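You operate a simulated robot arm through the tools that you are given. There is no shell and no other tool. Be economical: measure what you need, move in short steps, check, and stop when the job is done.

You are at the controls of a simulated robot arm. One attempt, no reset.

## Task
Clear the strip printer's list, scan the purple rack's four slides and print.
Fine: clear first; scan no other; one press of each button; the scanner goes back.

It is judged by the outcome, as a careful person would: the job done as asked, and still so three seconds after it is handed in. It fails if anything else is knocked over, pushed out of place, dropped, spilled or broken.

## Robot
A 6-joint arm with a three-finger gripper, fixed in place. Base frame: the origin is at the foot of the arm, x ahead of it, y to its left, z up. Units: mm, rad, N and s.
Its first joint turns from -2.897 to 2.897 rad. Payload 4.89 kg.
Tool frame: the origin (TCP) lies between the finger pads and is the grasp point; the fingertips stand 30 mm ahead of it; z points along the fingers, y is the line along which they close. Largest opening 164 mm; the body of the gripper starts 125 mm behind the TCP.
Orientation is told as [roll, pitch, yaw] about the base's x, y, z axes, in that order, counted from this pose: with the fingers straight down and closing along the base's y, the tool's x points along the base's -x, its y along +y and its z along -z.

## Interface
- The arm moves only by the tool move_arm. Its argument "series" is a list of rows, each a list of 3 entries, a list of its own where there are three numbers: the shift along the base's x, y, z in mm, then the turn, a rotation vector about the base's x, y, z in rad, then the gripper command, from -1 (fully open) to 1 (shut), values between in proportion. In form: [[[dx, dy, dz], [wx, wy, wz], grip], ...]. A call has 1 to 8 rows; each row shifts and turns the commanded pose from where the row before left it. A row lasts 0.2 s, in which the tool goes at most 50 mm and 0.15 rad; a call with a longer step from one row to the next is refused whole, and so is a gripper value outside its range. Where a pose cannot be reached the arm comes as near as it can. A force on the tool above 40 N (or 10 N above the force at the start of the call, whichever is more), or a blocked arm, ends the call early, and 0.2 s more pass. The fingers move at their own pace (about 108 mm/s each) and stop on an object; they squeeze with about 34 N. The grip force told is the motor's: it shows also when the fingers shut on nothing. Time passes only in rows, and 0.2 s behind the last, so rows that do not move let the fingers close. It gives the time, the measured TCP pose, the force on the tool (base axes), the opening and the grip force at its end, in the units of the frame above (readings bear some noise), with the torque about the TCP (base axes, N m) and any sound that the robot's microphone picked up.
- Cameras (640 x 400 px; columns grow to the right, rows downward): "scene" is fixed at [48.5, 499.8, 1635.8]; the picture's right is [-0.42, -0.91, 0.00], its down [-0.42, 0.19, -0.89] and it looks along [0.81, -0.37, -0.46] (base axes); focal length 361 px, centre (320, 200). "wrist" rides on the gripper at [76, -2, -152] in the tool frame; the picture's right is [0.02, 1.00, 0.00], its down [-0.88, 0.02, -0.47] and it looks along [-0.47, 0.01, 0.88] (tool axes); focal length 247 px, centre (320, 200). There is no depth. A picture from a camera that has moved, and an enlarged one, comes with that camera's place and axes in the base frame and with its lens.
- get_image(camera): a new picture of that camera. It takes no simulated time.
- lift_body(by): slides the trunk up (or, below 0, down) by that many mm; the arm rides with it, the base frame stays. It gives what a move gives, with no picture.
- close_up(camera, box): a new picture of the part [left, top, right, bottom] of that camera's present view, enlarged. It takes no simulated time.
- hand_in(): hands the job in; it is judged then, once.

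Work in short steps. Places have to be worked out from the pictures, the camera data and where the tool is seen: move nearer, look again, correct. Check each grasp and each placing, and mend what went wrong. You have 120 turns and 84 pictures in all, those below and enlarged ones among them. Open the gripper and draw the arm clear of the work before you hand the job in, unless the task says otherwise; then end with one line.

The tools are called as name(argument=value, ...) on one line, values as JSON. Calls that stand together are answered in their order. move_arm: Moves the arm, as the interface text tells. Its arguments: {"type":"object","properties":{"series":{"type":"array"}},"required":["series"]} The other tools are called the same way: lift_body (by) slides the trunk up or down; get_image (camera) takes a picture; close_up (camera, box) takes an enlarged picture of a part of a camera's view; hand_in () hands the job in.

At the start:

```text
clock: 0.0
position: [522.4, 204.7, 1352.4]
ee_rot: [0.0, -0.001, -0.002]
force: [0.1, 0.1, 0.7]
wrist_torque: [-0.02, -0.02, 0.0]
width: 164.2
gripper_force: 0.1
trunk travel left (down, up): [-175.0, 215.0]
```

scene: 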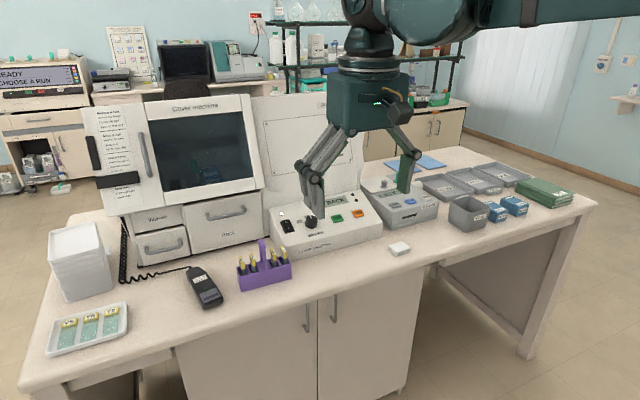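
wrist: 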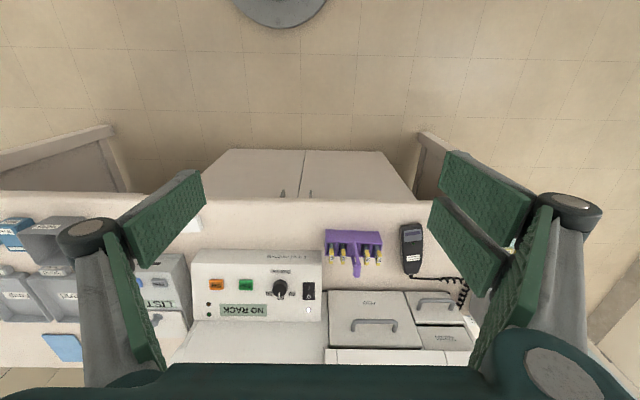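

I'll look closer at the bench objects: scanner, purple rack and the list printer.

close_up(camera="scene", box=[340, 150, 460, 260])

close_up(camera="scene", box=[170, 220, 330, 320])

close_up(camera="wrist", box=[120, 200, 300, 340])

close_up(camera="wrist", box=[310, 200, 490, 320])

```text
3.64 times, centred on (400, 205) of scene
camera zoom: at [48.5, 499.8, 1635.8], right [-0.42, -0.91, 0.0], down [-0.42, 0.19, -0.89], along [0.81, -0.37, -0.46], focal length 1312 px, centre (29, 182)
```

zoom: 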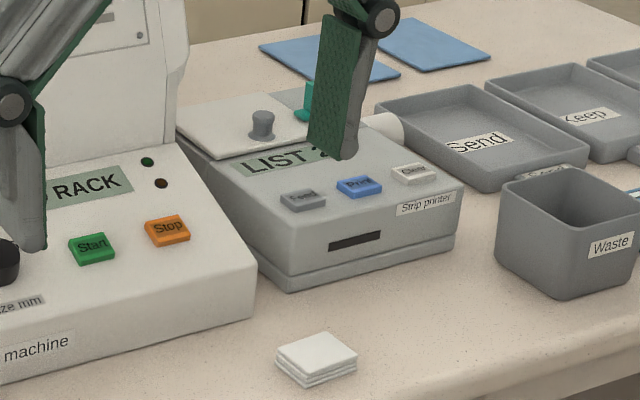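

```text
4.00 times, centred on (250, 270) of scene
camera zoom: at [48.5, 499.8, 1635.8], right [-0.42, -0.91, 0.0], down [-0.42, 0.19, -0.89], along [0.81, -0.37, -0.46], focal length 1443 px, centre (600, -80)
```

zoom: 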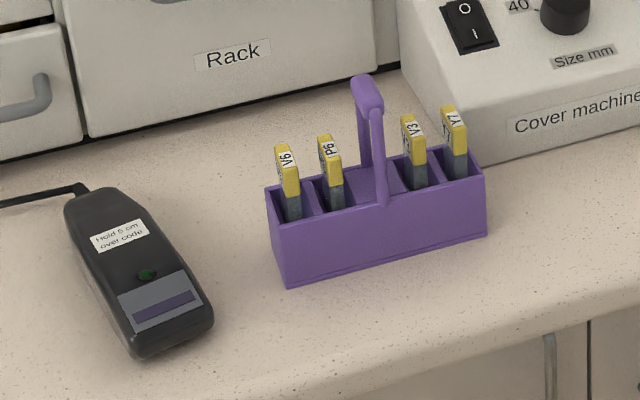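

```text
2.86 times, centred on (210, 270) of wrist
camera zoom: at [444.4, 203.8, 1505.2], right [-0.02, 1.0, 0.0], down [0.88, 0.02, 0.47], along [0.47, 0.01, -0.88], focal length 706 px, centre (634, 0)
```

zoom: 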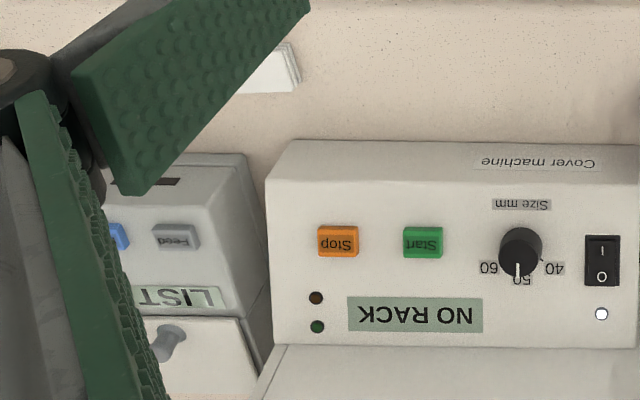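

```text
3.33 times, centred on (400, 260) of wrist
camera zoom: at [444.4, 203.8, 1505.2], right [-0.02, 1.0, 0.0], down [0.88, 0.02, 0.47], along [0.47, 0.01, -0.88], focal length 823 px, centre (53, 0)
```

zoom: 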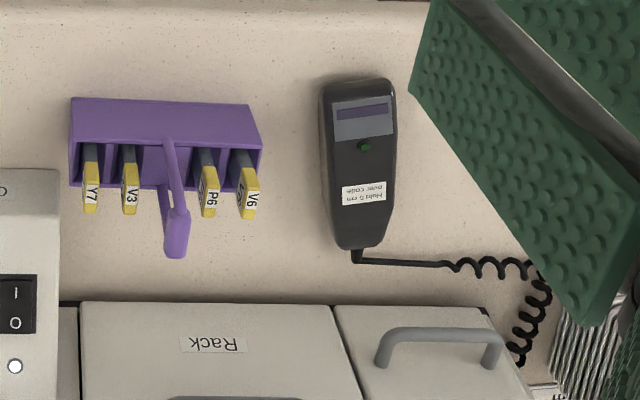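

The printer's buttons sit near (935, -190/-256/-322, 1051), the scanner near (839, 459, ~997). I close the gripper and move toward the printer at height, right side first.

move_arm(series=[[[0, -48, 0], [0, 0, 0], 1], [[0, -48, 0], [0, 0, 0], 1], [[0, -48, 0], [0, 0, 0], 1], [[0, -48, 0], [0, 0, 0], 1], [[0, -48, 0], [0, 0, 0], 1], [[0, -48, 0], [0, 0, 0], 1], [[0, -48, 0], [0, 0, 0], 1], [[0, -48, 0], [0, 0, 0], 1]])

move_arm(series=[[[20, -45, 0], [0, 0, 0], 1], [[20, -45, 0], [0, 0, 0], 1], [[30, -38, 0], [0, 0, 0], 1], [[45, 0, -20], [0, 0, 0], 1], [[45, 0, -20], [0, 0, 0], 1], [[45, 0, -20], [0, 0, 0], 1], [[45, 0, -20], [0, 0, 0], 1], [[45, 0, -20], [0, 0, 0], 1]])

get_image(camera="wrist")

get_image(camera="scene")

```text
clock: 1.8
position: [520.1, -178.2, 1351.9]
ee_rot: [0.0, 0.002, 0.0]
force: [-1.6, 0.8, -0.3]
wrist_torque: [-0.17, -0.1, 0.01]
width: 0.0
gripper_force: 33.5
trunk travel left (down, up): [-175.0, 215.0]
```

```text
clock: 3.6
position: [816.3, -305.7, 1255.8]
ee_rot: [-0.001, -0.001, 0.0]
force: [-1.9, 0.2, 1.4]
wrist_torque: [-0.03, -0.32, 0.0]
width: 0.1
gripper_force: 34.1
trunk travel left (down, up): [-175.0, 215.0]
```

```text
77 pictures are left
camera wrist: at [739.3, -307.4, 1407.2], right [-0.02, 1.0, 0.0], down [0.88, 0.02, 0.47], along [0.47, 0.01, -0.88], focal length 247 px, centre (320, 200)
```

wrist: 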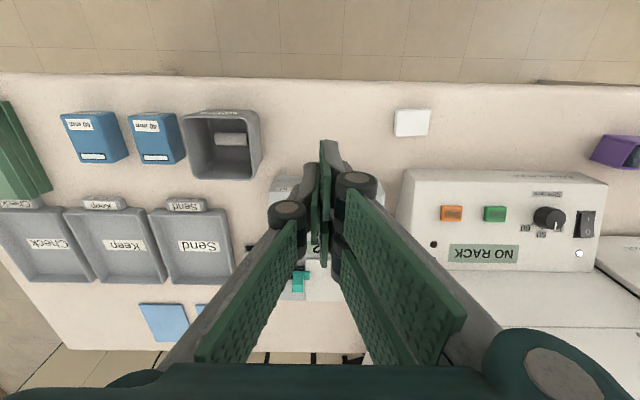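

```text
76 pictures are left
```

scene: 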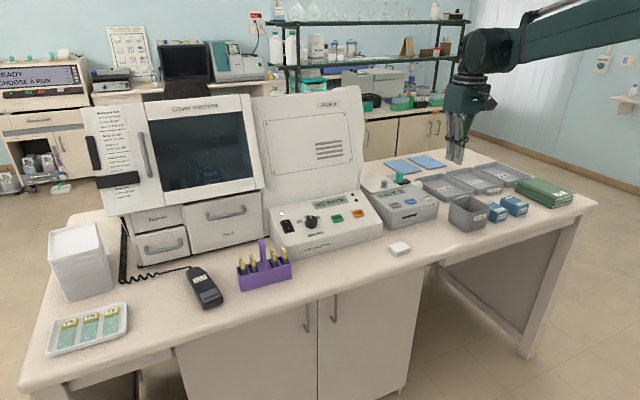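

The arm is beside the printer, out of the scene camera's line. I take a close-up of the printer for precise button positions.

close_up(camera="scene", box=[355, 165, 445, 235])

close_up(camera="wrist", box=[230, 150, 390, 270])

```text
5.71 times, centred on (400, 200) of scene
camera zoom: at [48.5, 499.8, 1635.8], right [-0.42, -0.91, 0.0], down [-0.42, 0.19, -0.89], along [0.81, -0.37, -0.46], focal length 2061 px, centre (-137, 200)
```

zoom: 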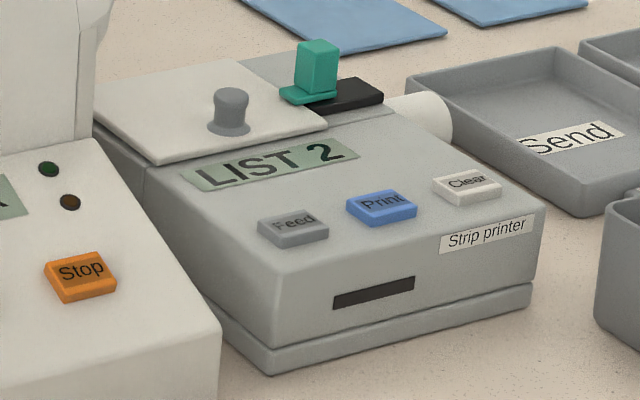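

```text
3.33 times, centred on (310, 210) of wrist
camera zoom: at [739.3, -307.4, 1407.2], right [-0.02, 1.0, 0.0], down [0.88, 0.02, 0.47], along [0.47, 0.01, -0.88], focal length 823 px, centre (353, 167)
```

zoom: 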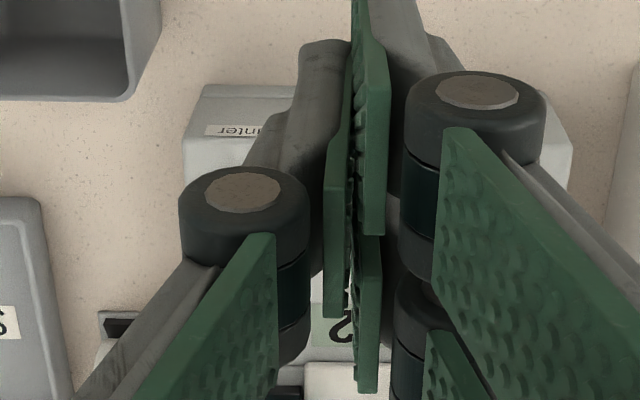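

The list shows "LIST 2". I move above the Clear button, about 60 mm high, and compare in the scene view.

move_arm(series=[[[41, -5, -37], [0, 0, 0], 1], [[41, -5, -37], [0, 0, 0], 1], [[38, -5, -37], [0, 0, 0], 1]])

close_up(camera="scene", box=[355, 135, 475, 235])

get_image(camera="wrist")

```text
refused: row 1 steps farther than a row can; nothing moved
```

```text
4.00 times, centred on (415, 185) of scene
camera zoom: at [48.5, 499.8, 1635.8], right [-0.42, -0.91, 0.0], down [-0.42, 0.19, -0.89], along [0.81, -0.37, -0.46], focal length 1443 px, centre (-60, 260)
```

zoom: 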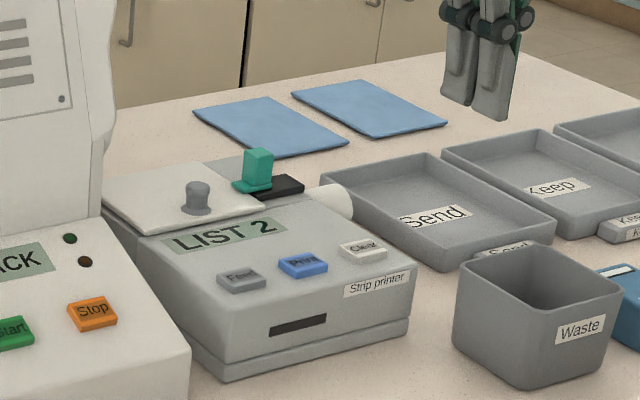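

```text
72 pictures are left
camera wrist: at [739.3, -307.4, 1407.2], right [-0.02, 1.0, 0.0], down [0.88, 0.02, 0.47], along [0.47, 0.01, -0.88], focal length 247 px, centre (320, 200)
```

wrist: 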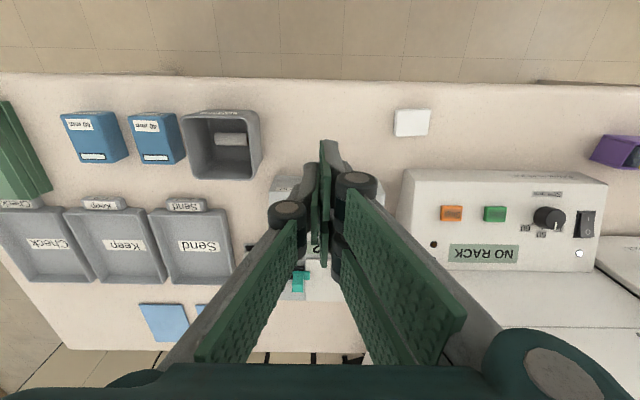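

That step was just over the limit. Triangulation suggests z nearer 1030; I shift sideways to see the printer unobstructed by the fingers.

move_arm(series=[[[0, 48, 0], [0, 0, 0], 1], [[0, 48, 0], [0, 0, 0], 1], [[0, 48, 0], [0, 0, 0], 1], [[0, 20, 0], [0, 0, 0], 1]])

close_up(camera="wrist", box=[150, 110, 310, 230])

```text
clock: 4.6
position: [817.6, -141.1, 1253.7]
ee_rot: [0.0, 0.001, 0.0]
force: [0.2, -0.4, -0.2]
wrist_torque: [0.0, 0.01, 0.02]
width: 0.0
gripper_force: 34.3
trunk travel left (down, up): [-175.0, 215.0]
```

```text
3.33 times, centred on (230, 170) of wrist
camera zoom: at [738.5, -142.8, 1405.2], right [-0.02, 1.0, 0.0], down [0.88, 0.02, 0.47], along [0.47, 0.01, -0.88], focal length 823 px, centre (620, 300)
```

zoom: 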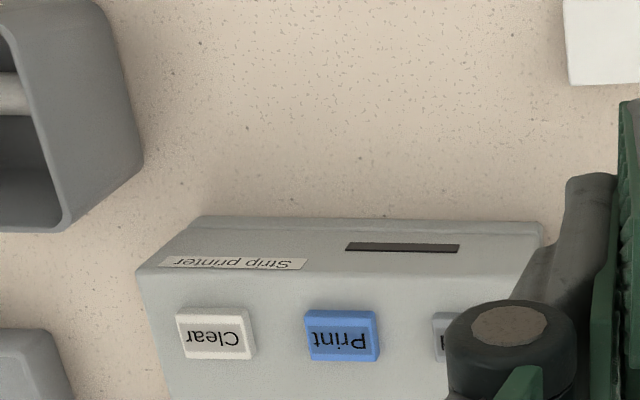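

Clear is at about (960, -350, 1035) and Print at (960, -284, 1035). I move above Clear at tip height ~1085 and see whether the arm reaches there.

move_arm(series=[[[0, -42, 0], [0, 0, 0], 1], [[0, -42, 0], [0, 0, 0], 1], [[0, -42, 0], [0, 0, 0], 1], [[0, -42, 0], [0, 0, 0], 1], [[35, -30, 0], [0, 0, 0], 1], [[35, -11, -30], [0, 0, 0], 1], [[35, 0, -35], [0, 0, 0], 1], [[35, 0, -35], [0, 0, 0], 1]])

close_up(camera="scene", box=[355, 135, 475, 235])

```text
clock: 6.4
position: [958.0, -352.5, 1151.1]
ee_rot: [0.001, -0.001, 0.0]
force: [-1.5, -0.6, 0.9]
wrist_torque: [-0.03, -0.26, 0.02]
width: 0.2
gripper_force: 34.4
trunk travel left (down, up): [-175.0, 215.0]
```

```text
4.00 times, centred on (415, 185) of scene
camera zoom: at [48.5, 499.8, 1635.8], right [-0.42, -0.91, 0.0], down [-0.42, 0.19, -0.89], along [0.81, -0.37, -0.46], focal length 1443 px, centre (-60, 260)
```

zoom: 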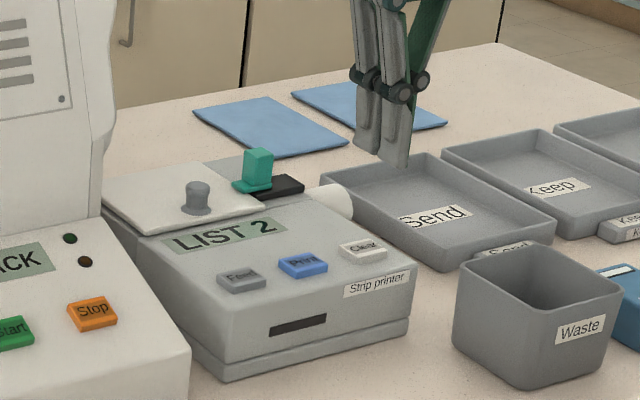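

It reaches, and projecting the tip down lands on Clear to within ~4 mm. I lower 62 mm with a +4 mm y correction, then look.

move_arm(series=[[[0, 4, -25], [0, 0, 0], 1], [[0, 0, -25], [0, 0, 0], 1], [[0, 0, -14], [0, 0, 0], 1]])

close_up(camera="scene", box=[375, 165, 455, 235])

```text
clock: 7.2
position: [956.0, -348.0, 1089.0]
ee_rot: [0.0, 0.001, -0.002]
force: [1.1, 0.3, 0.7]
wrist_torque: [0.0, -0.04, -0.01]
width: 0.0
gripper_force: 34.7
trunk travel left (down, up): [-175.0, 215.0]
```

```text
5.71 times, centred on (415, 200) of scene
camera zoom: at [48.5, 499.8, 1635.8], right [-0.42, -0.91, 0.0], down [-0.42, 0.19, -0.89], along [0.81, -0.37, -0.46], focal length 2061 px, centre (-223, 200)
```

zoom: 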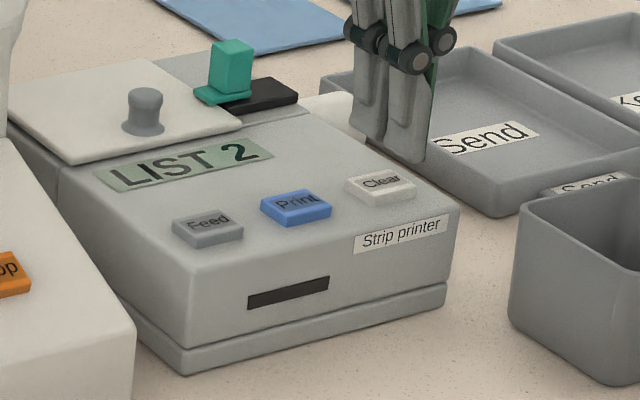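

Tip is ~24 mm above Clear, aimed within ~6 mm; I shift +y 5 and descend in small steps watching force and sound.

move_arm(series=[[[0, 5, -6], [0, 0, 0], 1], [[0, 0, -6], [0, 0, 0], 1], [[0, 0, -4], [0, 0, 0], 1]])

move_arm(series=[[[0, 0, -4], [0, 0, 0], 1]])

close_up(camera="scene", box=[375, 165, 455, 235])

```text
clock: 8.0
position: [956.8, -341.4, 1072.2]
ee_rot: [0.001, 0.0, 0.0]
force: [-0.5, 0.9, 0.2]
wrist_torque: [0.0, -0.02, 0.01]
width: 0.0
gripper_force: 34.3
trunk travel left (down, up): [-175.0, 215.0]
```

```text
clock: 8.4
position: [957.4, -342.6, 1068.2]
ee_rot: [-0.002, 0.0, 0.001]
force: [0.0, -0.3, 0.3]
wrist_torque: [0.01, -0.02, 0.0]
width: 0.1
gripper_force: 33.9
trunk travel left (down, up): [-175.0, 215.0]
```

```text
5.71 times, centred on (415, 200) of scene
camera zoom: at [48.5, 499.8, 1635.8], right [-0.42, -0.91, 0.0], down [-0.42, 0.19, -0.89], along [0.81, -0.37, -0.46], focal length 2061 px, centre (-223, 200)
```

zoom: 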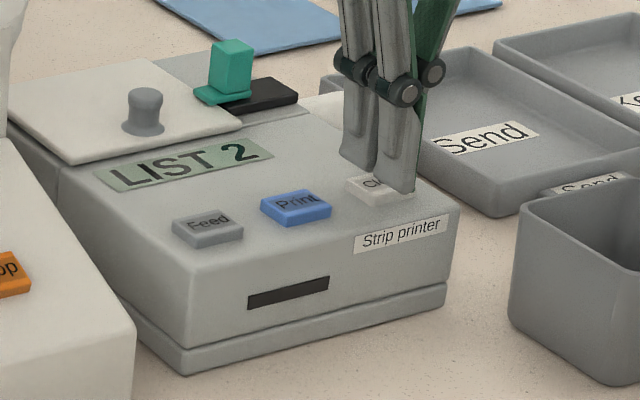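

Tip is just above the Clear button, centred. Continue down in 3 mm steps.

move_arm(series=[[[0, 2, -3], [0, 0, 0], 1]])

move_arm(series=[[[0, 0, -3], [0, 0, 0], 1]])

move_arm(series=[[[0, 0, -2], [0, 0, 0], 1]])

close_up(camera="scene", box=[375, 165, 455, 235])

```text
clock: 8.8
position: [955.7, -340.3, 1065.1]
ee_rot: [0.001, 0.0, 0.001]
force: [0.1, -1.3, -0.5]
wrist_torque: [0.0, 0.02, 0.0]
width: 0.1
gripper_force: 33.8
trunk travel left (down, up): [-175.0, 215.0]
```

```text
clock: 9.2
position: [956.2, -339.9, 1062.9]
ee_rot: [0.001, 0.0, -0.001]
force: [0.4, -0.5, 0.4]
wrist_torque: [0.02, -0.03, 0.03]
width: 0.2
gripper_force: 33.9
trunk travel left (down, up): [-175.0, 215.0]
```

```text
clock: 9.6
position: [955.5, -340.8, 1061.8]
ee_rot: [-0.001, 0.0, 0.0]
force: [-0.9, -0.2, 0.7]
wrist_torque: [0.0, 0.01, -0.02]
width: 0.0
gripper_force: 34.2
trunk travel left (down, up): [-175.0, 215.0]
```

```text
5.71 times, centred on (415, 200) of scene
camera zoom: at [48.5, 499.8, 1635.8], right [-0.42, -0.91, 0.0], down [-0.42, 0.19, -0.89], along [0.81, -0.37, -0.46], focal length 2061 px, centre (-223, 200)
```

zoom: 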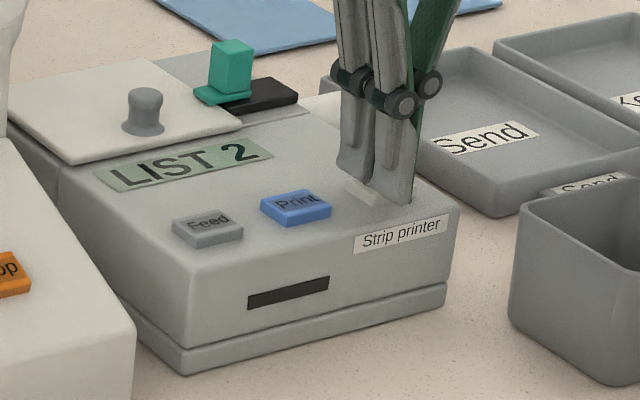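

Almost in contact with no force yet; continue.

move_arm(series=[[[0, 0, -3], [0, 0, 0], 1]])

move_arm(series=[[[0, 0, -3], [0, 0, 0], 1]])

close_up(camera="scene", box=[375, 165, 455, 235])

```text
clock: 10.0
position: [957.1, -341.4, 1057.8]
ee_rot: [-0.001, -0.001, 0.002]
force: [-0.6, -0.7, 0.2]
wrist_torque: [-0.01, 0.03, -0.01]
width: 0.0
gripper_force: 34.1
trunk travel left (down, up): [-175.0, 215.0]
```

```text
clock: 10.4
position: [956.2, -341.6, 1056.2]
ee_rot: [0.001, 0.0, -0.001]
force: [-0.2, 0.6, -0.3]
wrist_torque: [-0.01, -0.01, 0.01]
width: 0.1
gripper_force: 34.2
trunk travel left (down, up): [-175.0, 215.0]
```

```text
5.71 times, centred on (415, 200) of scene
camera zoom: at [48.5, 499.8, 1635.8], right [-0.42, -0.91, 0.0], down [-0.42, 0.19, -0.89], along [0.81, -0.37, -0.46], focal length 2061 px, centre (-223, 200)
```

zoom: 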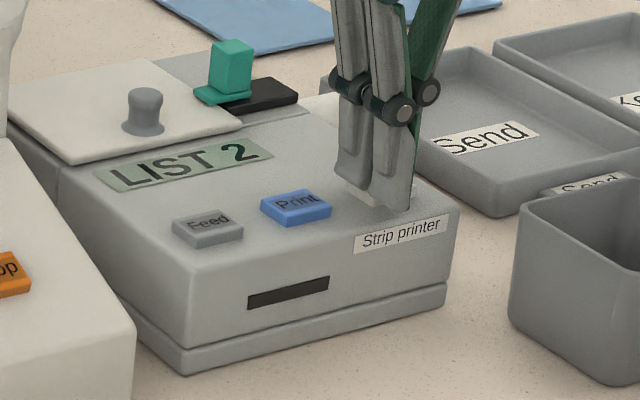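

The tip is in front-left of the button: recalculated Clear centre ≈ (970, -355, 1027). I raise, shift +14 x, -14 y and check.

move_arm(series=[[[0, 0, 16], [0, 0, 0], 1], [[14, -14, 0], [0, 0, 0], 1], [[0, 0, 0], [0, 0, 0], 1]])

close_up(camera="scene", box=[395, 175, 445, 210])

get_image(camera="wrist")

```text
clock: 11.2
position: [971.3, -354.4, 1071.9]
ee_rot: [-0.001, 0.0, 0.001]
force: [-0.7, 0.2, 1.2]
wrist_torque: [-0.02, -0.03, -0.04]
width: 0.1
gripper_force: 33.4
trunk travel left (down, up): [-175.0, 215.0]
```

```text
11.43 times, centred on (420, 192) of scene
camera zoom: at [48.5, 499.8, 1635.8], right [-0.42, -0.91, 0.0], down [-0.42, 0.19, -0.89], along [0.81, -0.37, -0.46], focal length 4123 px, centre (-823, 286)
```

zoom: 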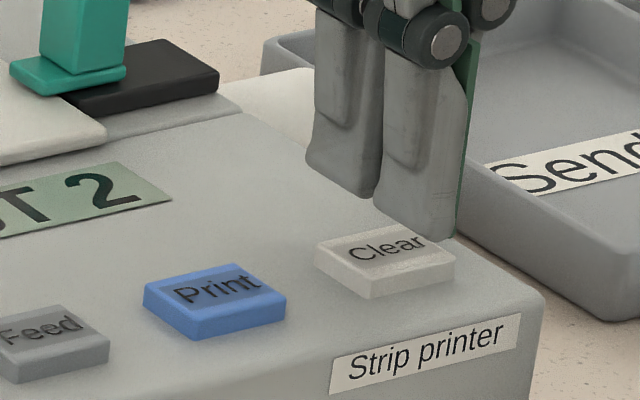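

```text
64 pictures are left
camera wrist: at [892.4, -356.1, 1223.3], right [-0.02, 1.0, 0.0], down [0.88, 0.02, 0.47], along [0.47, 0.01, -0.88], focal length 247 px, centre (320, 200)
```

wrist: 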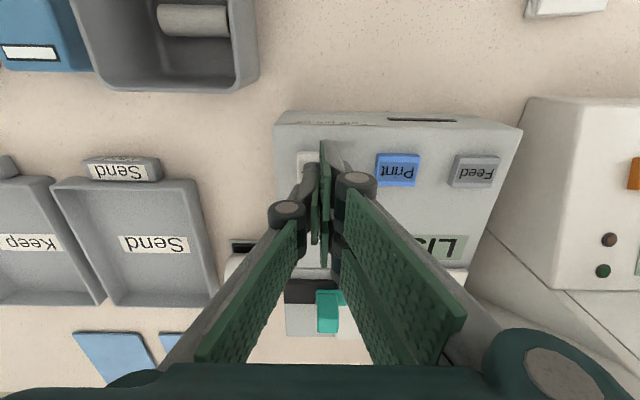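

Now the projection lands on the middle of Clear (and the wrist view gives Print at about (967, -289)). Descend.

move_arm(series=[[[-2, 0, -6], [0, 0, 0], 1], [[0, 0, -5], [0, 0, 0], 1]])

move_arm(series=[[[0, 0, -3], [0, 0, 0], 1]])

move_arm(series=[[[0, 0, -2], [0, 0, 0], 1]])

close_up(camera="scene", box=[375, 170, 435, 210])

```text
clock: 11.8
position: [967.6, -355.1, 1060.7]
ee_rot: [0.0, -0.002, 0.002]
force: [-0.3, 0.2, 0.1]
wrist_torque: [0.02, 0.0, -0.03]
width: 0.1
gripper_force: 34.2
trunk travel left (down, up): [-175.0, 215.0]
```

```text
clock: 12.2
position: [967.9, -356.9, 1056.4]
ee_rot: [-0.001, 0.0, 0.001]
force: [-0.3, -0.3, 0.4]
wrist_torque: [0.03, -0.01, -0.03]
width: 0.0
gripper_force: 34.0
trunk travel left (down, up): [-175.0, 215.0]
```

```text
clock: 12.6
position: [968.8, -354.6, 1054.2]
ee_rot: [0.0, 0.001, 0.0]
force: [-1.0, -0.3, 0.8]
wrist_torque: [0.02, -0.02, 0.01]
width: 0.0
gripper_force: 34.1
trunk travel left (down, up): [-175.0, 215.0]
```

```text
10.00 times, centred on (405, 190) of scene
camera zoom: at [48.5, 499.8, 1635.8], right [-0.42, -0.91, 0.0], down [-0.42, 0.19, -0.89], along [0.81, -0.37, -0.46], focal length 3608 px, centre (-530, 300)
```

zoom: 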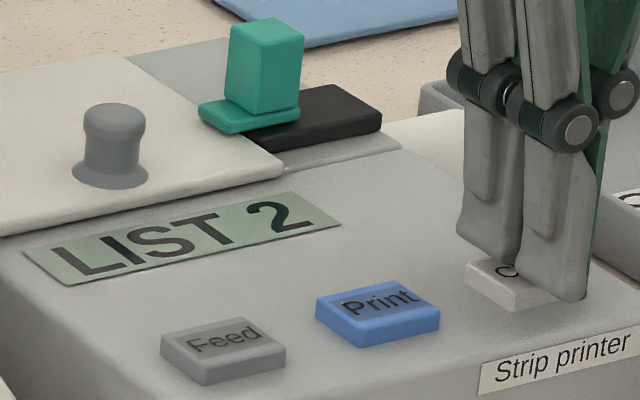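

Close to contact over the button; continue in 2–3 mm steps.

move_arm(series=[[[0, 0, -3], [0, 0, 0], 1]])

move_arm(series=[[[0, 0, -2], [0, 0, 0], 1]])

close_up(camera="scene", box=[375, 170, 435, 210])

```text
clock: 13.0
position: [968.6, -355.3, 1053.0]
ee_rot: [0.0, -0.001, -0.001]
force: [0.5, -0.3, 1.2]
wrist_torque: [0.02, -0.09, -0.04]
width: 5.7
gripper_force: 45.2
trunk travel left (down, up): [-175.0, 215.0]
```

```text
clock: 13.4
position: [968.2, -354.7, 1050.5]
ee_rot: [-0.001, -0.001, -0.001]
force: [-0.4, -1.4, 3.0]
wrist_torque: [-0.04, -0.02, -0.02]
width: 6.0
gripper_force: 44.4
trunk travel left (down, up): [-175.0, 215.0]
heard: click
```

```text
10.00 times, centred on (405, 190) of scene
camera zoom: at [48.5, 499.8, 1635.8], right [-0.42, -0.91, 0.0], down [-0.42, 0.19, -0.89], along [0.81, -0.37, -0.46], focal length 3608 px, centre (-530, 300)
```

zoom: 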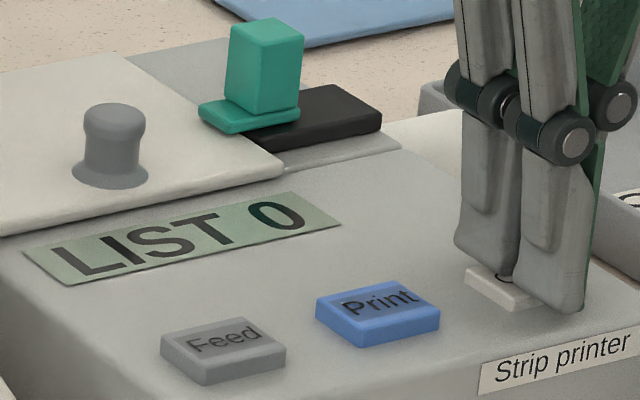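

List cleared (LIST 0, click heard). Retract straight up, back off, and travel to the scanner side.

move_arm(series=[[[0, 0, 30], [0, 0, 0], 1], [[0, 0, 45], [0, 0, 0], 1], [[0, 0, 45], [0, 0, 0], 1], [[-35, 0, 35], [0, 0, 0], 1], [[-35, 20, 28], [0, 0, 0], 1], [[-35, 35, 0], [0, 0, 0], 1], [[-35, 35, 0], [0, 0, 0], 1], [[-35, 35, 0], [0, 0, 0], 1]])

move_arm(series=[[[-5, 49, 0], [0, 0, 0], 1], [[-5, 49, 0], [0, 0, 0], 1], [[-5, 49, 0], [0, 0, 0], 1], [[-5, 49, 0], [0, 0, 0], 1], [[-5, 49, 0], [0, 0, 0], 1], [[-5, 49, 0], [0, 0, 0], 1], [[0, 49, 0], [0, 0, 0], 1], [[0, 49, 0], [0, 0, 0], 1]])

move_arm(series=[[[0, 49, 0], [0, 0, 0], 0], [[0, 49, 0], [0, 0, 0], -1], [[0, 49, 0], [0, 0, 0], -1], [[0, 49, 0], [0, 0, 0], -1], [[0, 49, 0], [0, 0, 0], -1], [[0, 42, 0], [0, 0, 0], -1], [[0, 0, 0], [0, 0, 0], -1]])

get_image(camera="wrist")

```text
clock: 15.2
position: [791.2, -232.4, 1232.3]
ee_rot: [-0.001, 0.0, -0.001]
force: [1.0, -1.5, -0.7]
wrist_torque: [0.25, 0.27, 0.02]
width: 0.0
gripper_force: 45.2
trunk travel left (down, up): [-175.0, 215.0]
```

```text
clock: 17.0
position: [763.7, 159.1, 1233.1]
ee_rot: [0.001, 0.0, -0.002]
force: [-0.4, -1.8, 1.2]
wrist_torque: [0.25, -0.05, -0.02]
width: 0.0
gripper_force: 45.1
trunk travel left (down, up): [-175.0, 215.0]
```

```text
clock: 18.6
position: [762.1, 450.7, 1233.0]
ee_rot: [0.001, 0.001, 0.002]
force: [0.2, -0.1, -0.6]
wrist_torque: [-0.13, 0.02, 0.01]
width: 164.0
gripper_force: 0.0
trunk travel left (down, up): [-175.0, 215.0]
```

```text
61 pictures are left
camera wrist: at [684.9, 449.8, 1385.4], right [-0.02, 1.0, 0.0], down [0.88, 0.02, 0.47], along [0.47, 0.01, -0.88], focal length 247 px, centre (320, 200)
```

wrist: 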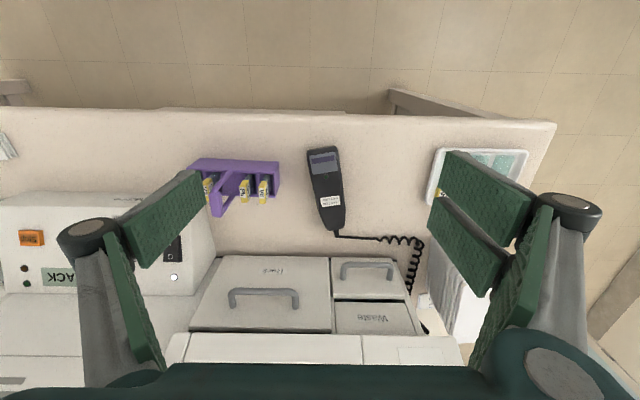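

close_up(camera="wrist", box=[180, 130, 360, 242])

close_up(camera="scene", box=[180, 235, 300, 315])

```text
3.56 times, centred on (270, 186) of wrist
camera zoom: at [684.9, 449.8, 1385.4], right [-0.02, 1.0, 0.0], down [0.88, 0.02, 0.47], along [0.47, 0.01, -0.88], focal length 878 px, centre (498, 250)
```

zoom: 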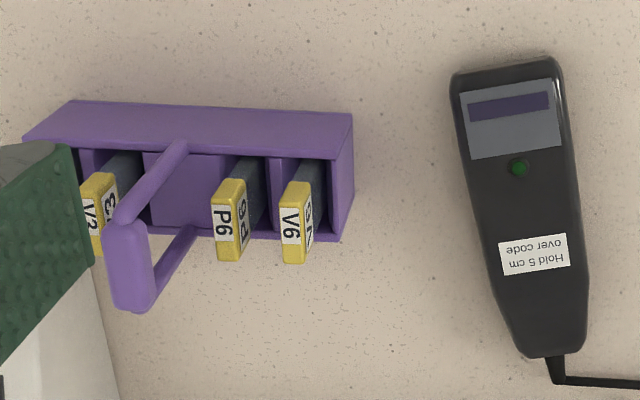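

```text
5.00 times, centred on (240, 275) of scene
camera zoom: at [48.5, 499.8, 1635.8], right [-0.42, -0.91, 0.0], down [-0.42, 0.19, -0.89], along [0.81, -0.37, -0.46], focal length 1804 px, centre (720, -175)
```

zoom: 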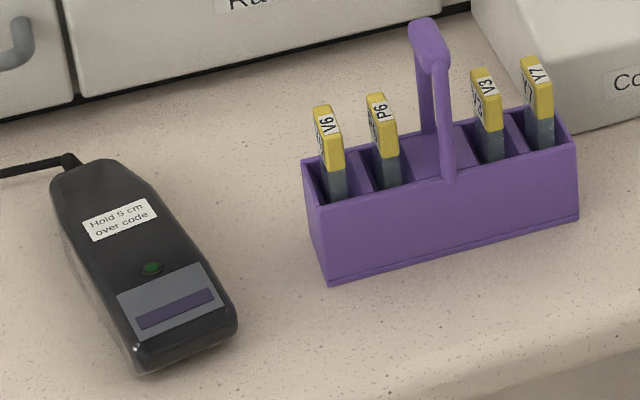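

Scanner axis runs (797,455)→(960,484), ~52 mm wide, desk ≈ z 953, top ≈ 995. I move above its middle (872, 468), yaw by 0.176 and set a 90 mm opening.

move_arm(series=[[[30, 5, -25], [0, 0, 0.088], -0.1], [[30, 5, -30], [0, 0, 0.088], -0.1], [[30, 5, -30], [0, 0, 0], -0.1], [[20, 3, -30], [0, 0, 0], -0.1], [[0, 0, 0], [0, 0, 0], -0.1]])

get_image(camera="wrist")

close_up(camera="scene", box=[160, 200, 320, 310])

```text
clock: 19.8
position: [873.2, 468.1, 1116.5]
ee_rot: [-0.001, 0.0, 0.175]
force: [0.2, 0.4, -0.2]
wrist_torque: [-0.06, 0.13, 0.0]
width: 90.0
gripper_force: 0.1
trunk travel left (down, up): [-175.0, 215.0]
```

```text
58 pictures are left
camera wrist: at [797.5, 453.3, 1269.5], right [-0.2, 0.98, 0.0], down [0.86, 0.17, 0.47], along [0.46, 0.09, -0.88], focal length 247 px, centre (320, 200)
```

wrist: 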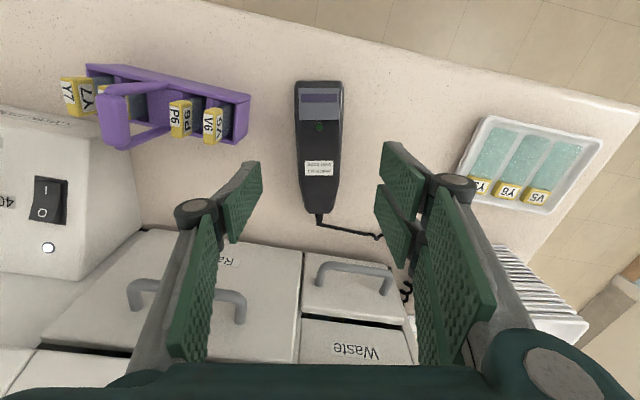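

```text
3.64 times, centred on (240, 255) of scene
camera zoom: at [48.5, 499.8, 1635.8], right [-0.42, -0.91, 0.0], down [-0.42, 0.19, -0.89], along [0.81, -0.37, -0.46], focal length 1312 px, centre (611, 0)
```

zoom: 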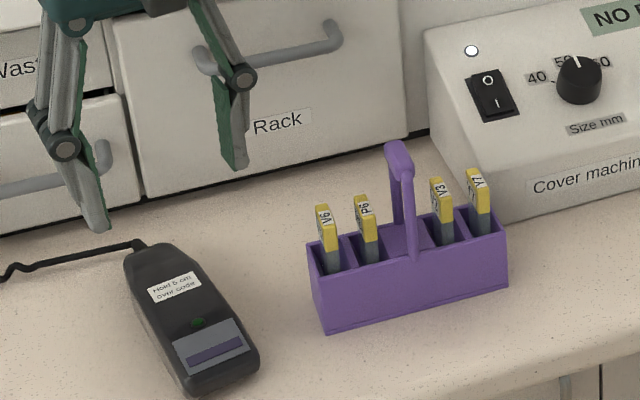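

Axis aligned; TCP projects at (320,141) on the scanner, near its middle. Descend to TCP z≈990.

move_arm(series=[[[0, 0, -40], [0, 0, 0], -0.1], [[0, 0, -40], [0, 0, 0], -0.1], [[0, 0, -25], [0, 0, 0], -0.1], [[0, 0, -15], [0, 0, 0], -0.1]])

get_image(camera="wrist")

close_up(camera="scene", box=[160, 220, 300, 310])

```text
clock: 20.8
position: [874.8, 467.1, 995.8]
ee_rot: [0.0, 0.0, 0.175]
force: [0.2, -0.1, -0.5]
wrist_torque: [0.0, -0.01, 0.03]
width: 89.9
gripper_force: 0.0
trunk travel left (down, up): [-175.0, 215.0]
```

```text
56 pictures are left
camera wrist: at [798.8, 451.9, 1148.9], right [-0.2, 0.98, 0.0], down [0.86, 0.17, 0.47], along [0.46, 0.09, -0.88], focal length 247 px, centre (320, 200)
```

wrist: 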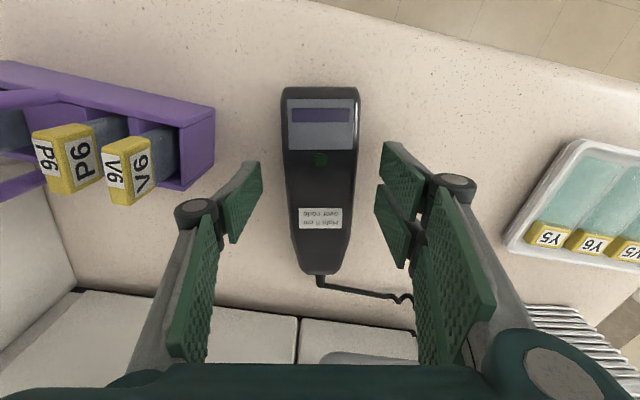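

```text
4.44 times, centred on (230, 265) of scene
camera zoom: at [48.5, 499.8, 1635.8], right [-0.42, -0.91, 0.0], down [-0.42, 0.19, -0.89], along [0.81, -0.37, -0.46], focal length 1603 px, centre (720, -89)
```

zoom: 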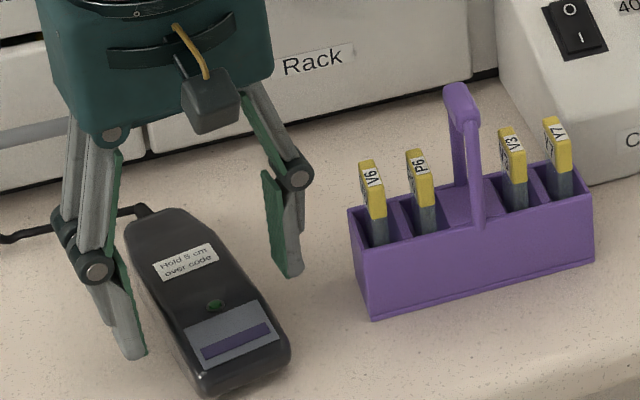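

Fingers straddle the scanner. I lower 6 mm more and close.

move_arm(series=[[[0, 0, -6], [0, 0, 0], -0.1], [[0, 0, 0], [0, 0, 0], 1], [[0, 0, 0], [0, 0, 0], 1], [[0, 0, 0], [0, 0, 0], 1]])

get_image(camera="wrist")

```text
clock: 21.8
position: [873.6, 467.2, 991.7]
ee_rot: [0.001, 0.0, 0.177]
force: [0.1, -0.1, 1.7]
wrist_torque: [0.1, 0.02, 0.01]
width: 57.4
gripper_force: 33.8
trunk travel left (down, up): [-175.0, 215.0]
```

```text
54 pictures are left
camera wrist: at [798.2, 452.0, 1143.7], right [-0.2, 0.98, 0.0], down [0.86, 0.17, 0.47], along [0.46, 0.09, -0.88], focal length 247 px, centre (320, 200)
```

wrist: 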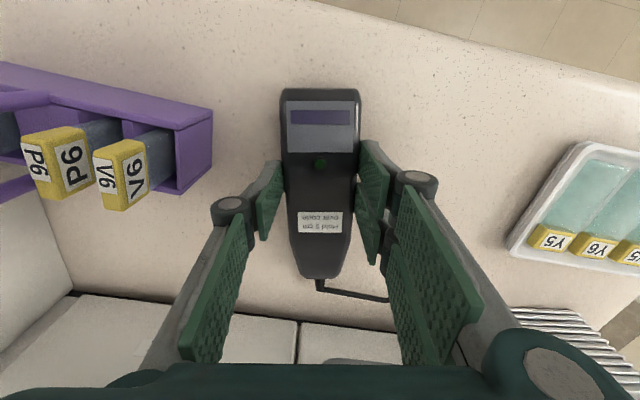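

Gripped at 57.4 mm. I lift 200 mm in steps and look at it with the scene camera.

move_arm(series=[[[0, 0, 20], [0, 0, 0], 1], [[0, 0, 40], [0, 0, 0], 1], [[0, 0, 45], [0, 0, 0], 1], [[0, 0, 45], [0, 0, 0], 1], [[0, 0, 45], [0, 0, 0], 1]])

close_up(camera="scene", box=[120, 160, 320, 300])

get_image(camera="wrist")

```text
clock: 23.0
position: [875.7, 469.4, 1188.6]
ee_rot: [0.001, 0.0, 0.178]
force: [0.5, 0.8, -2.6]
wrist_torque: [-0.08, 0.2, -0.04]
width: 56.9
gripper_force: 33.8
trunk travel left (down, up): [-175.0, 215.0]
```

```text
2.86 times, centred on (220, 230) of scene
camera zoom: at [48.5, 499.8, 1635.8], right [-0.42, -0.91, 0.0], down [-0.42, 0.19, -0.89], along [0.81, -0.37, -0.46], focal length 1031 px, centre (606, 114)
```

zoom: 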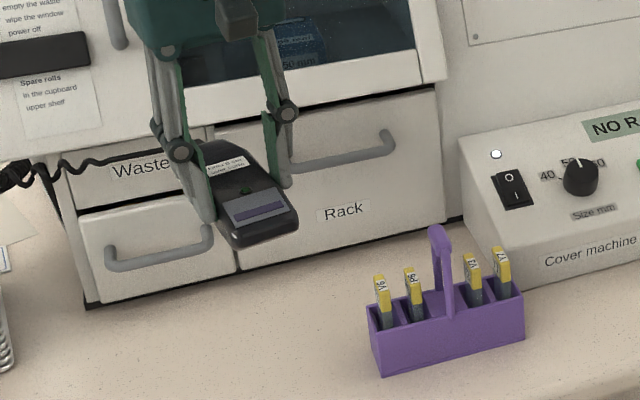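

```text
52 pictures are left
camera wrist: at [799.9, 453.9, 1339.8], right [-0.2, 0.98, 0.0], down [0.86, 0.17, 0.47], along [0.46, 0.09, -0.88], focal length 247 px, centre (320, 200)
```

wrist: 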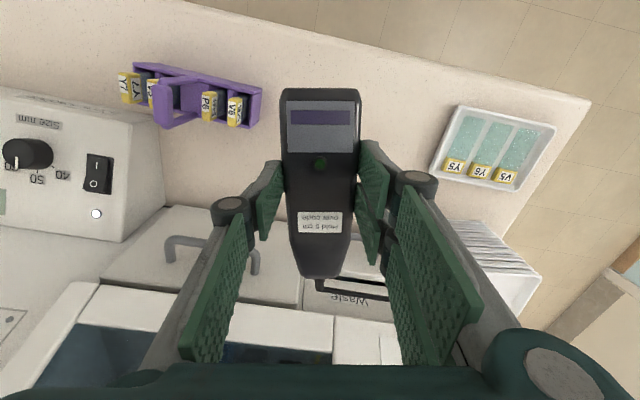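

Scanner held firmly and level. I zoom on its nose to find the reading window.

close_up(camera="scene", box=[180, 205, 230, 250])

close_up(camera="wrist", box=[100, 50, 380, 225])

```text
8.89 times, centred on (205, 228) of scene
camera zoom: at [48.5, 499.8, 1635.8], right [-0.42, -0.91, 0.0], down [-0.42, 0.19, -0.89], along [0.81, -0.37, -0.46], focal length 3207 px, centre (1342, -44)
```

zoom: 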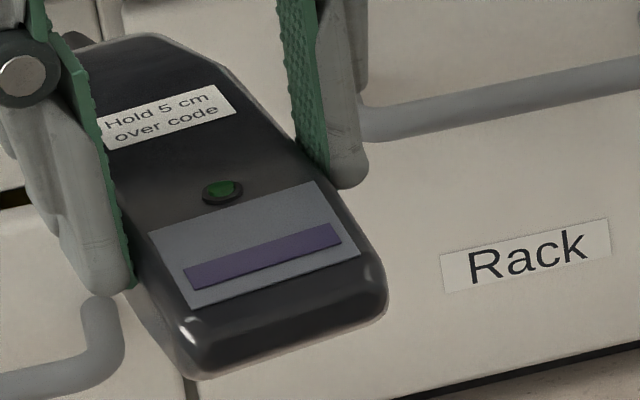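

```text
2.29 times, centred on (240, 138) of wrist
camera zoom: at [799.9, 453.9, 1339.8], right [-0.2, 0.98, 0.0], down [0.86, 0.17, 0.47], along [0.46, 0.09, -0.88], focal length 564 px, centre (503, 343)
```

zoom: 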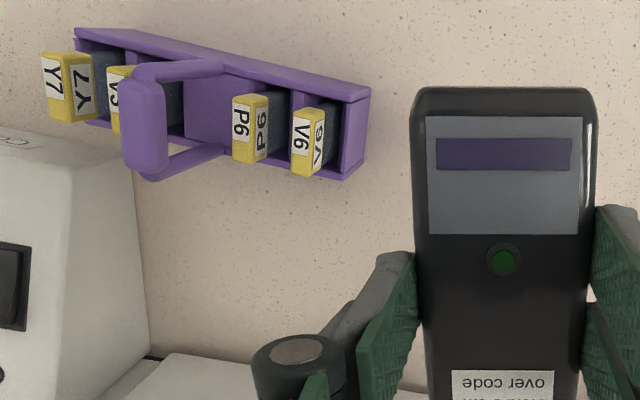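

The window sits ~52 mm ahead of the TCP toward the nose; V6/P6/V3/Y7 tops ≈ (858, 367/338/283/253, 1053), handle top ≈ 1096. I move so the window is above V6, still ~97 mm high.

move_arm(series=[[[11, -31, 0], [0, 0, 0], 1], [[11, -31, 0], [0, 0, 0], 1], [[11, -30, 0], [0, 0, 0], 1], [[0, 0, 0], [0, 0, 0], 1]])

close_up(camera="scene", box=[160, 180, 320, 290])

get_image(camera="wrist")

```text
clock: 24.0
position: [908.6, 373.8, 1189.1]
ee_rot: [-0.001, -0.001, 0.175]
force: [0.4, -0.2, -1.1]
wrist_torque: [0.08, 0.09, 0.01]
width: 56.9
gripper_force: 33.6
trunk travel left (down, up): [-175.0, 215.0]
```

```text
3.64 times, centred on (240, 235) of scene
camera zoom: at [48.5, 499.8, 1635.8], right [-0.42, -0.91, 0.0], down [-0.42, 0.19, -0.89], along [0.81, -0.37, -0.46], focal length 1312 px, centre (611, 73)
```

zoom: 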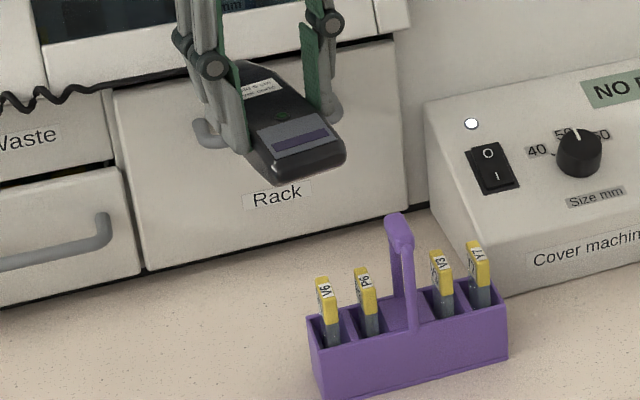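

```text
48 pictures are left
camera wrist: at [833.3, 359.7, 1341.2], right [-0.2, 0.98, 0.0], down [0.86, 0.17, 0.47], along [0.46, 0.09, -0.88], focal length 247 px, centre (320, 200)
```

wrist: 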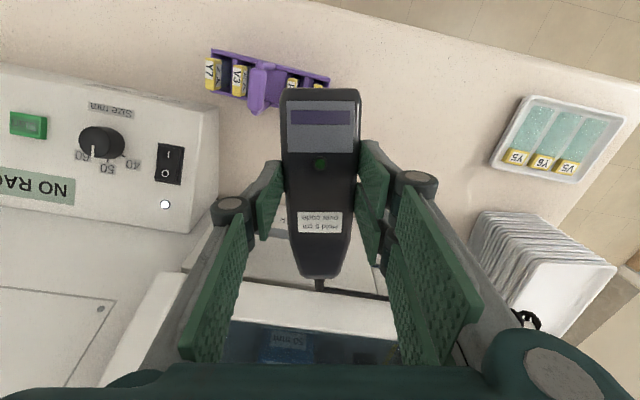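

Window is at about (857, 364), over V6. Descend to ~50 mm above the code.

move_arm(series=[[[-2, 0, -20], [0, 0, 0], 1], [[0, 0, -15], [0, 0, 0], 1], [[0, 0, -10], [0, 0, 0], 1], [[0, 0, 0], [0, 0, 0], 1], [[0, 0, 0], [0, 0, 0], 1]])

close_up(camera="scene", box=[180, 195, 300, 290])

close_up(camera="scene", box=[375, 170, 435, 210])

```text
clock: 25.2
position: [906.6, 374.4, 1143.4]
ee_rot: [-0.001, 0.001, 0.177]
force: [-0.3, 0.1, -2.0]
wrist_torque: [0.01, 0.03, 0.01]
width: 56.9
gripper_force: 34.0
trunk travel left (down, up): [-175.0, 215.0]
```

```text
4.21 times, centred on (240, 242) of scene
camera zoom: at [48.5, 499.8, 1635.8], right [-0.42, -0.91, 0.0], down [-0.42, 0.19, -0.89], along [0.81, -0.37, -0.46], focal length 1519 px, centre (657, 21)
```

zoom: 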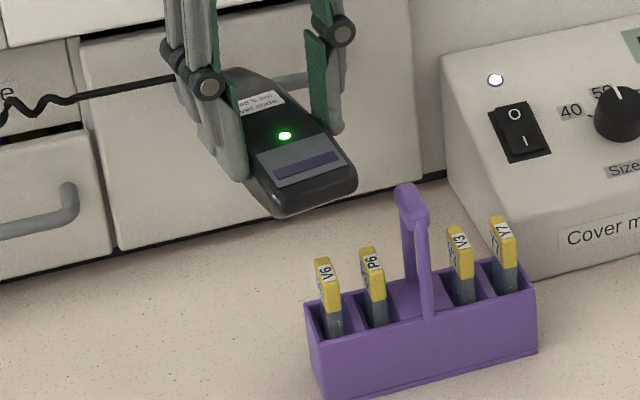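

```text
10.00 times, centred on (405, 190) of scene
camera zoom: at [48.5, 499.8, 1635.8], right [-0.42, -0.91, 0.0], down [-0.42, 0.19, -0.89], along [0.81, -0.37, -0.46], focal length 3608 px, centre (-530, 300)
```

zoom: 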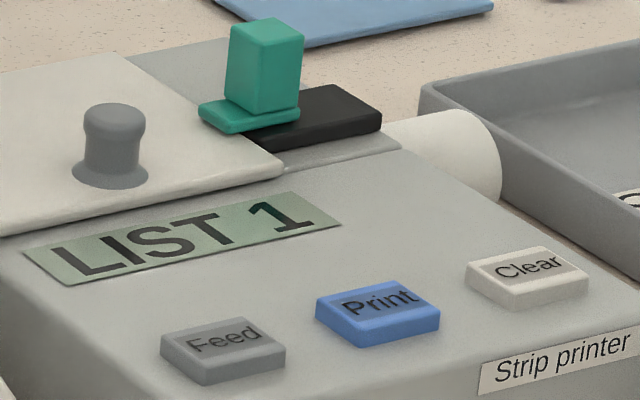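

LED lit and LIST 1: V6 read. I go up a bit, move -29 mm in y to P6 and stay ~58 mm above for handle clearance.

move_arm(series=[[[0, 0, 25], [0, 0, 0], 1], [[0, -29, 0], [0, 0, 0], 1], [[0, 0, -10], [0, 0, 0], 1], [[0, 0, -8], [0, 0, 0], 1], [[0, 0, 0], [0, 0, 0], 1]])

close_up(camera="scene", box=[180, 170, 440, 290])

```text
clock: 26.4
position: [904.2, 346.4, 1147.5]
ee_rot: [0.001, -0.001, 0.176]
force: [0.6, 0.8, -1.0]
wrist_torque: [0.01, 0.07, 0.01]
width: 57.0
gripper_force: 33.9
trunk travel left (down, up): [-175.0, 215.0]
```

```text
2.46 times, centred on (310, 230) of scene
camera zoom: at [48.5, 499.8, 1635.8], right [-0.42, -0.91, 0.0], down [-0.42, 0.19, -0.89], along [0.81, -0.37, -0.46], focal length 888 px, centre (345, 126)
```

zoom: 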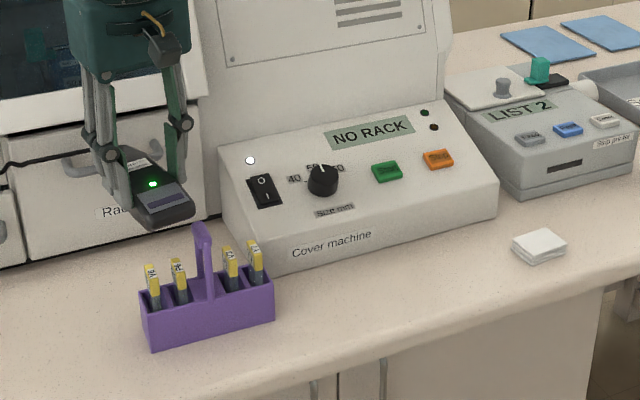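

LIST 2: P6 read. Now raise over the handle, move -55 mm to V3 and lower again.

move_arm(series=[[[0, 0, 35], [0, 0, 0], 1], [[0, -28, 0], [0, 0, 0], 1], [[0, -27, 0], [0, 0, 0], 1], [[0, 0, -15], [0, 0, 0], 1], [[0, 0, -12], [0, 0, 0], 1], [[0, 0, -8], [0, 0, 0], 1], [[0, 0, 0], [0, 0, 0], 1]])

close_up(camera="scene", box=[180, 170, 440, 290])

```text
clock: 28.0
position: [905.1, 291.7, 1150.6]
ee_rot: [-0.001, -0.002, 0.176]
force: [1.0, -0.4, -2.1]
wrist_torque: [-0.02, 0.06, -0.02]
width: 57.0
gripper_force: 33.4
trunk travel left (down, up): [-175.0, 215.0]
```

```text
2.46 times, centred on (310, 230) of scene
camera zoom: at [48.5, 499.8, 1635.8], right [-0.42, -0.91, 0.0], down [-0.42, 0.19, -0.89], along [0.81, -0.37, -0.46], focal length 888 px, centre (345, 126)
```

zoom: 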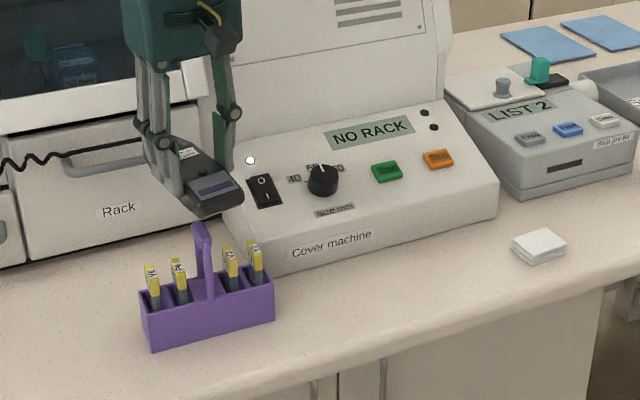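

No read yet (LED off). Recomputed V3 is ~4 mm further in -y and -x; I nudge there and down 4 mm.

move_arm(series=[[[-4, -5, 0], [0, 0, 0], 1], [[0, 0, -5], [0, 0, 0], 1], [[0, 0, 0], [0, 0, 0], 1]])

close_up(camera="scene", box=[180, 170, 440, 290])

```text
clock: 28.8
position: [900.8, 286.6, 1144.9]
ee_rot: [0.001, 0.0, 0.177]
force: [1.3, -0.3, -1.1]
wrist_torque: [0.0, 0.02, 0.0]
width: 57.3
gripper_force: 33.7
trunk travel left (down, up): [-175.0, 215.0]
```

```text
2.46 times, centred on (310, 230) of scene
camera zoom: at [48.5, 499.8, 1635.8], right [-0.42, -0.91, 0.0], down [-0.42, 0.19, -0.89], along [0.81, -0.37, -0.46], focal length 888 px, centre (345, 126)
```

zoom: 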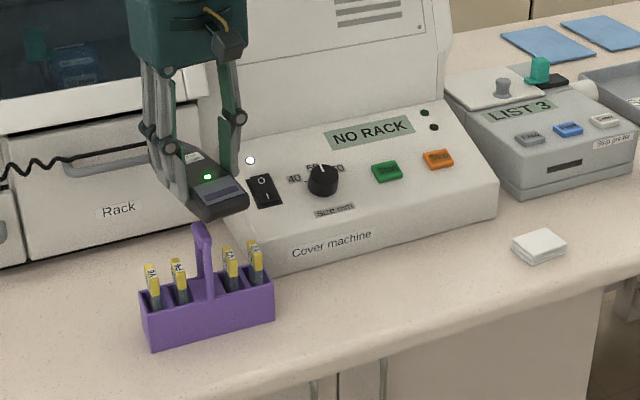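

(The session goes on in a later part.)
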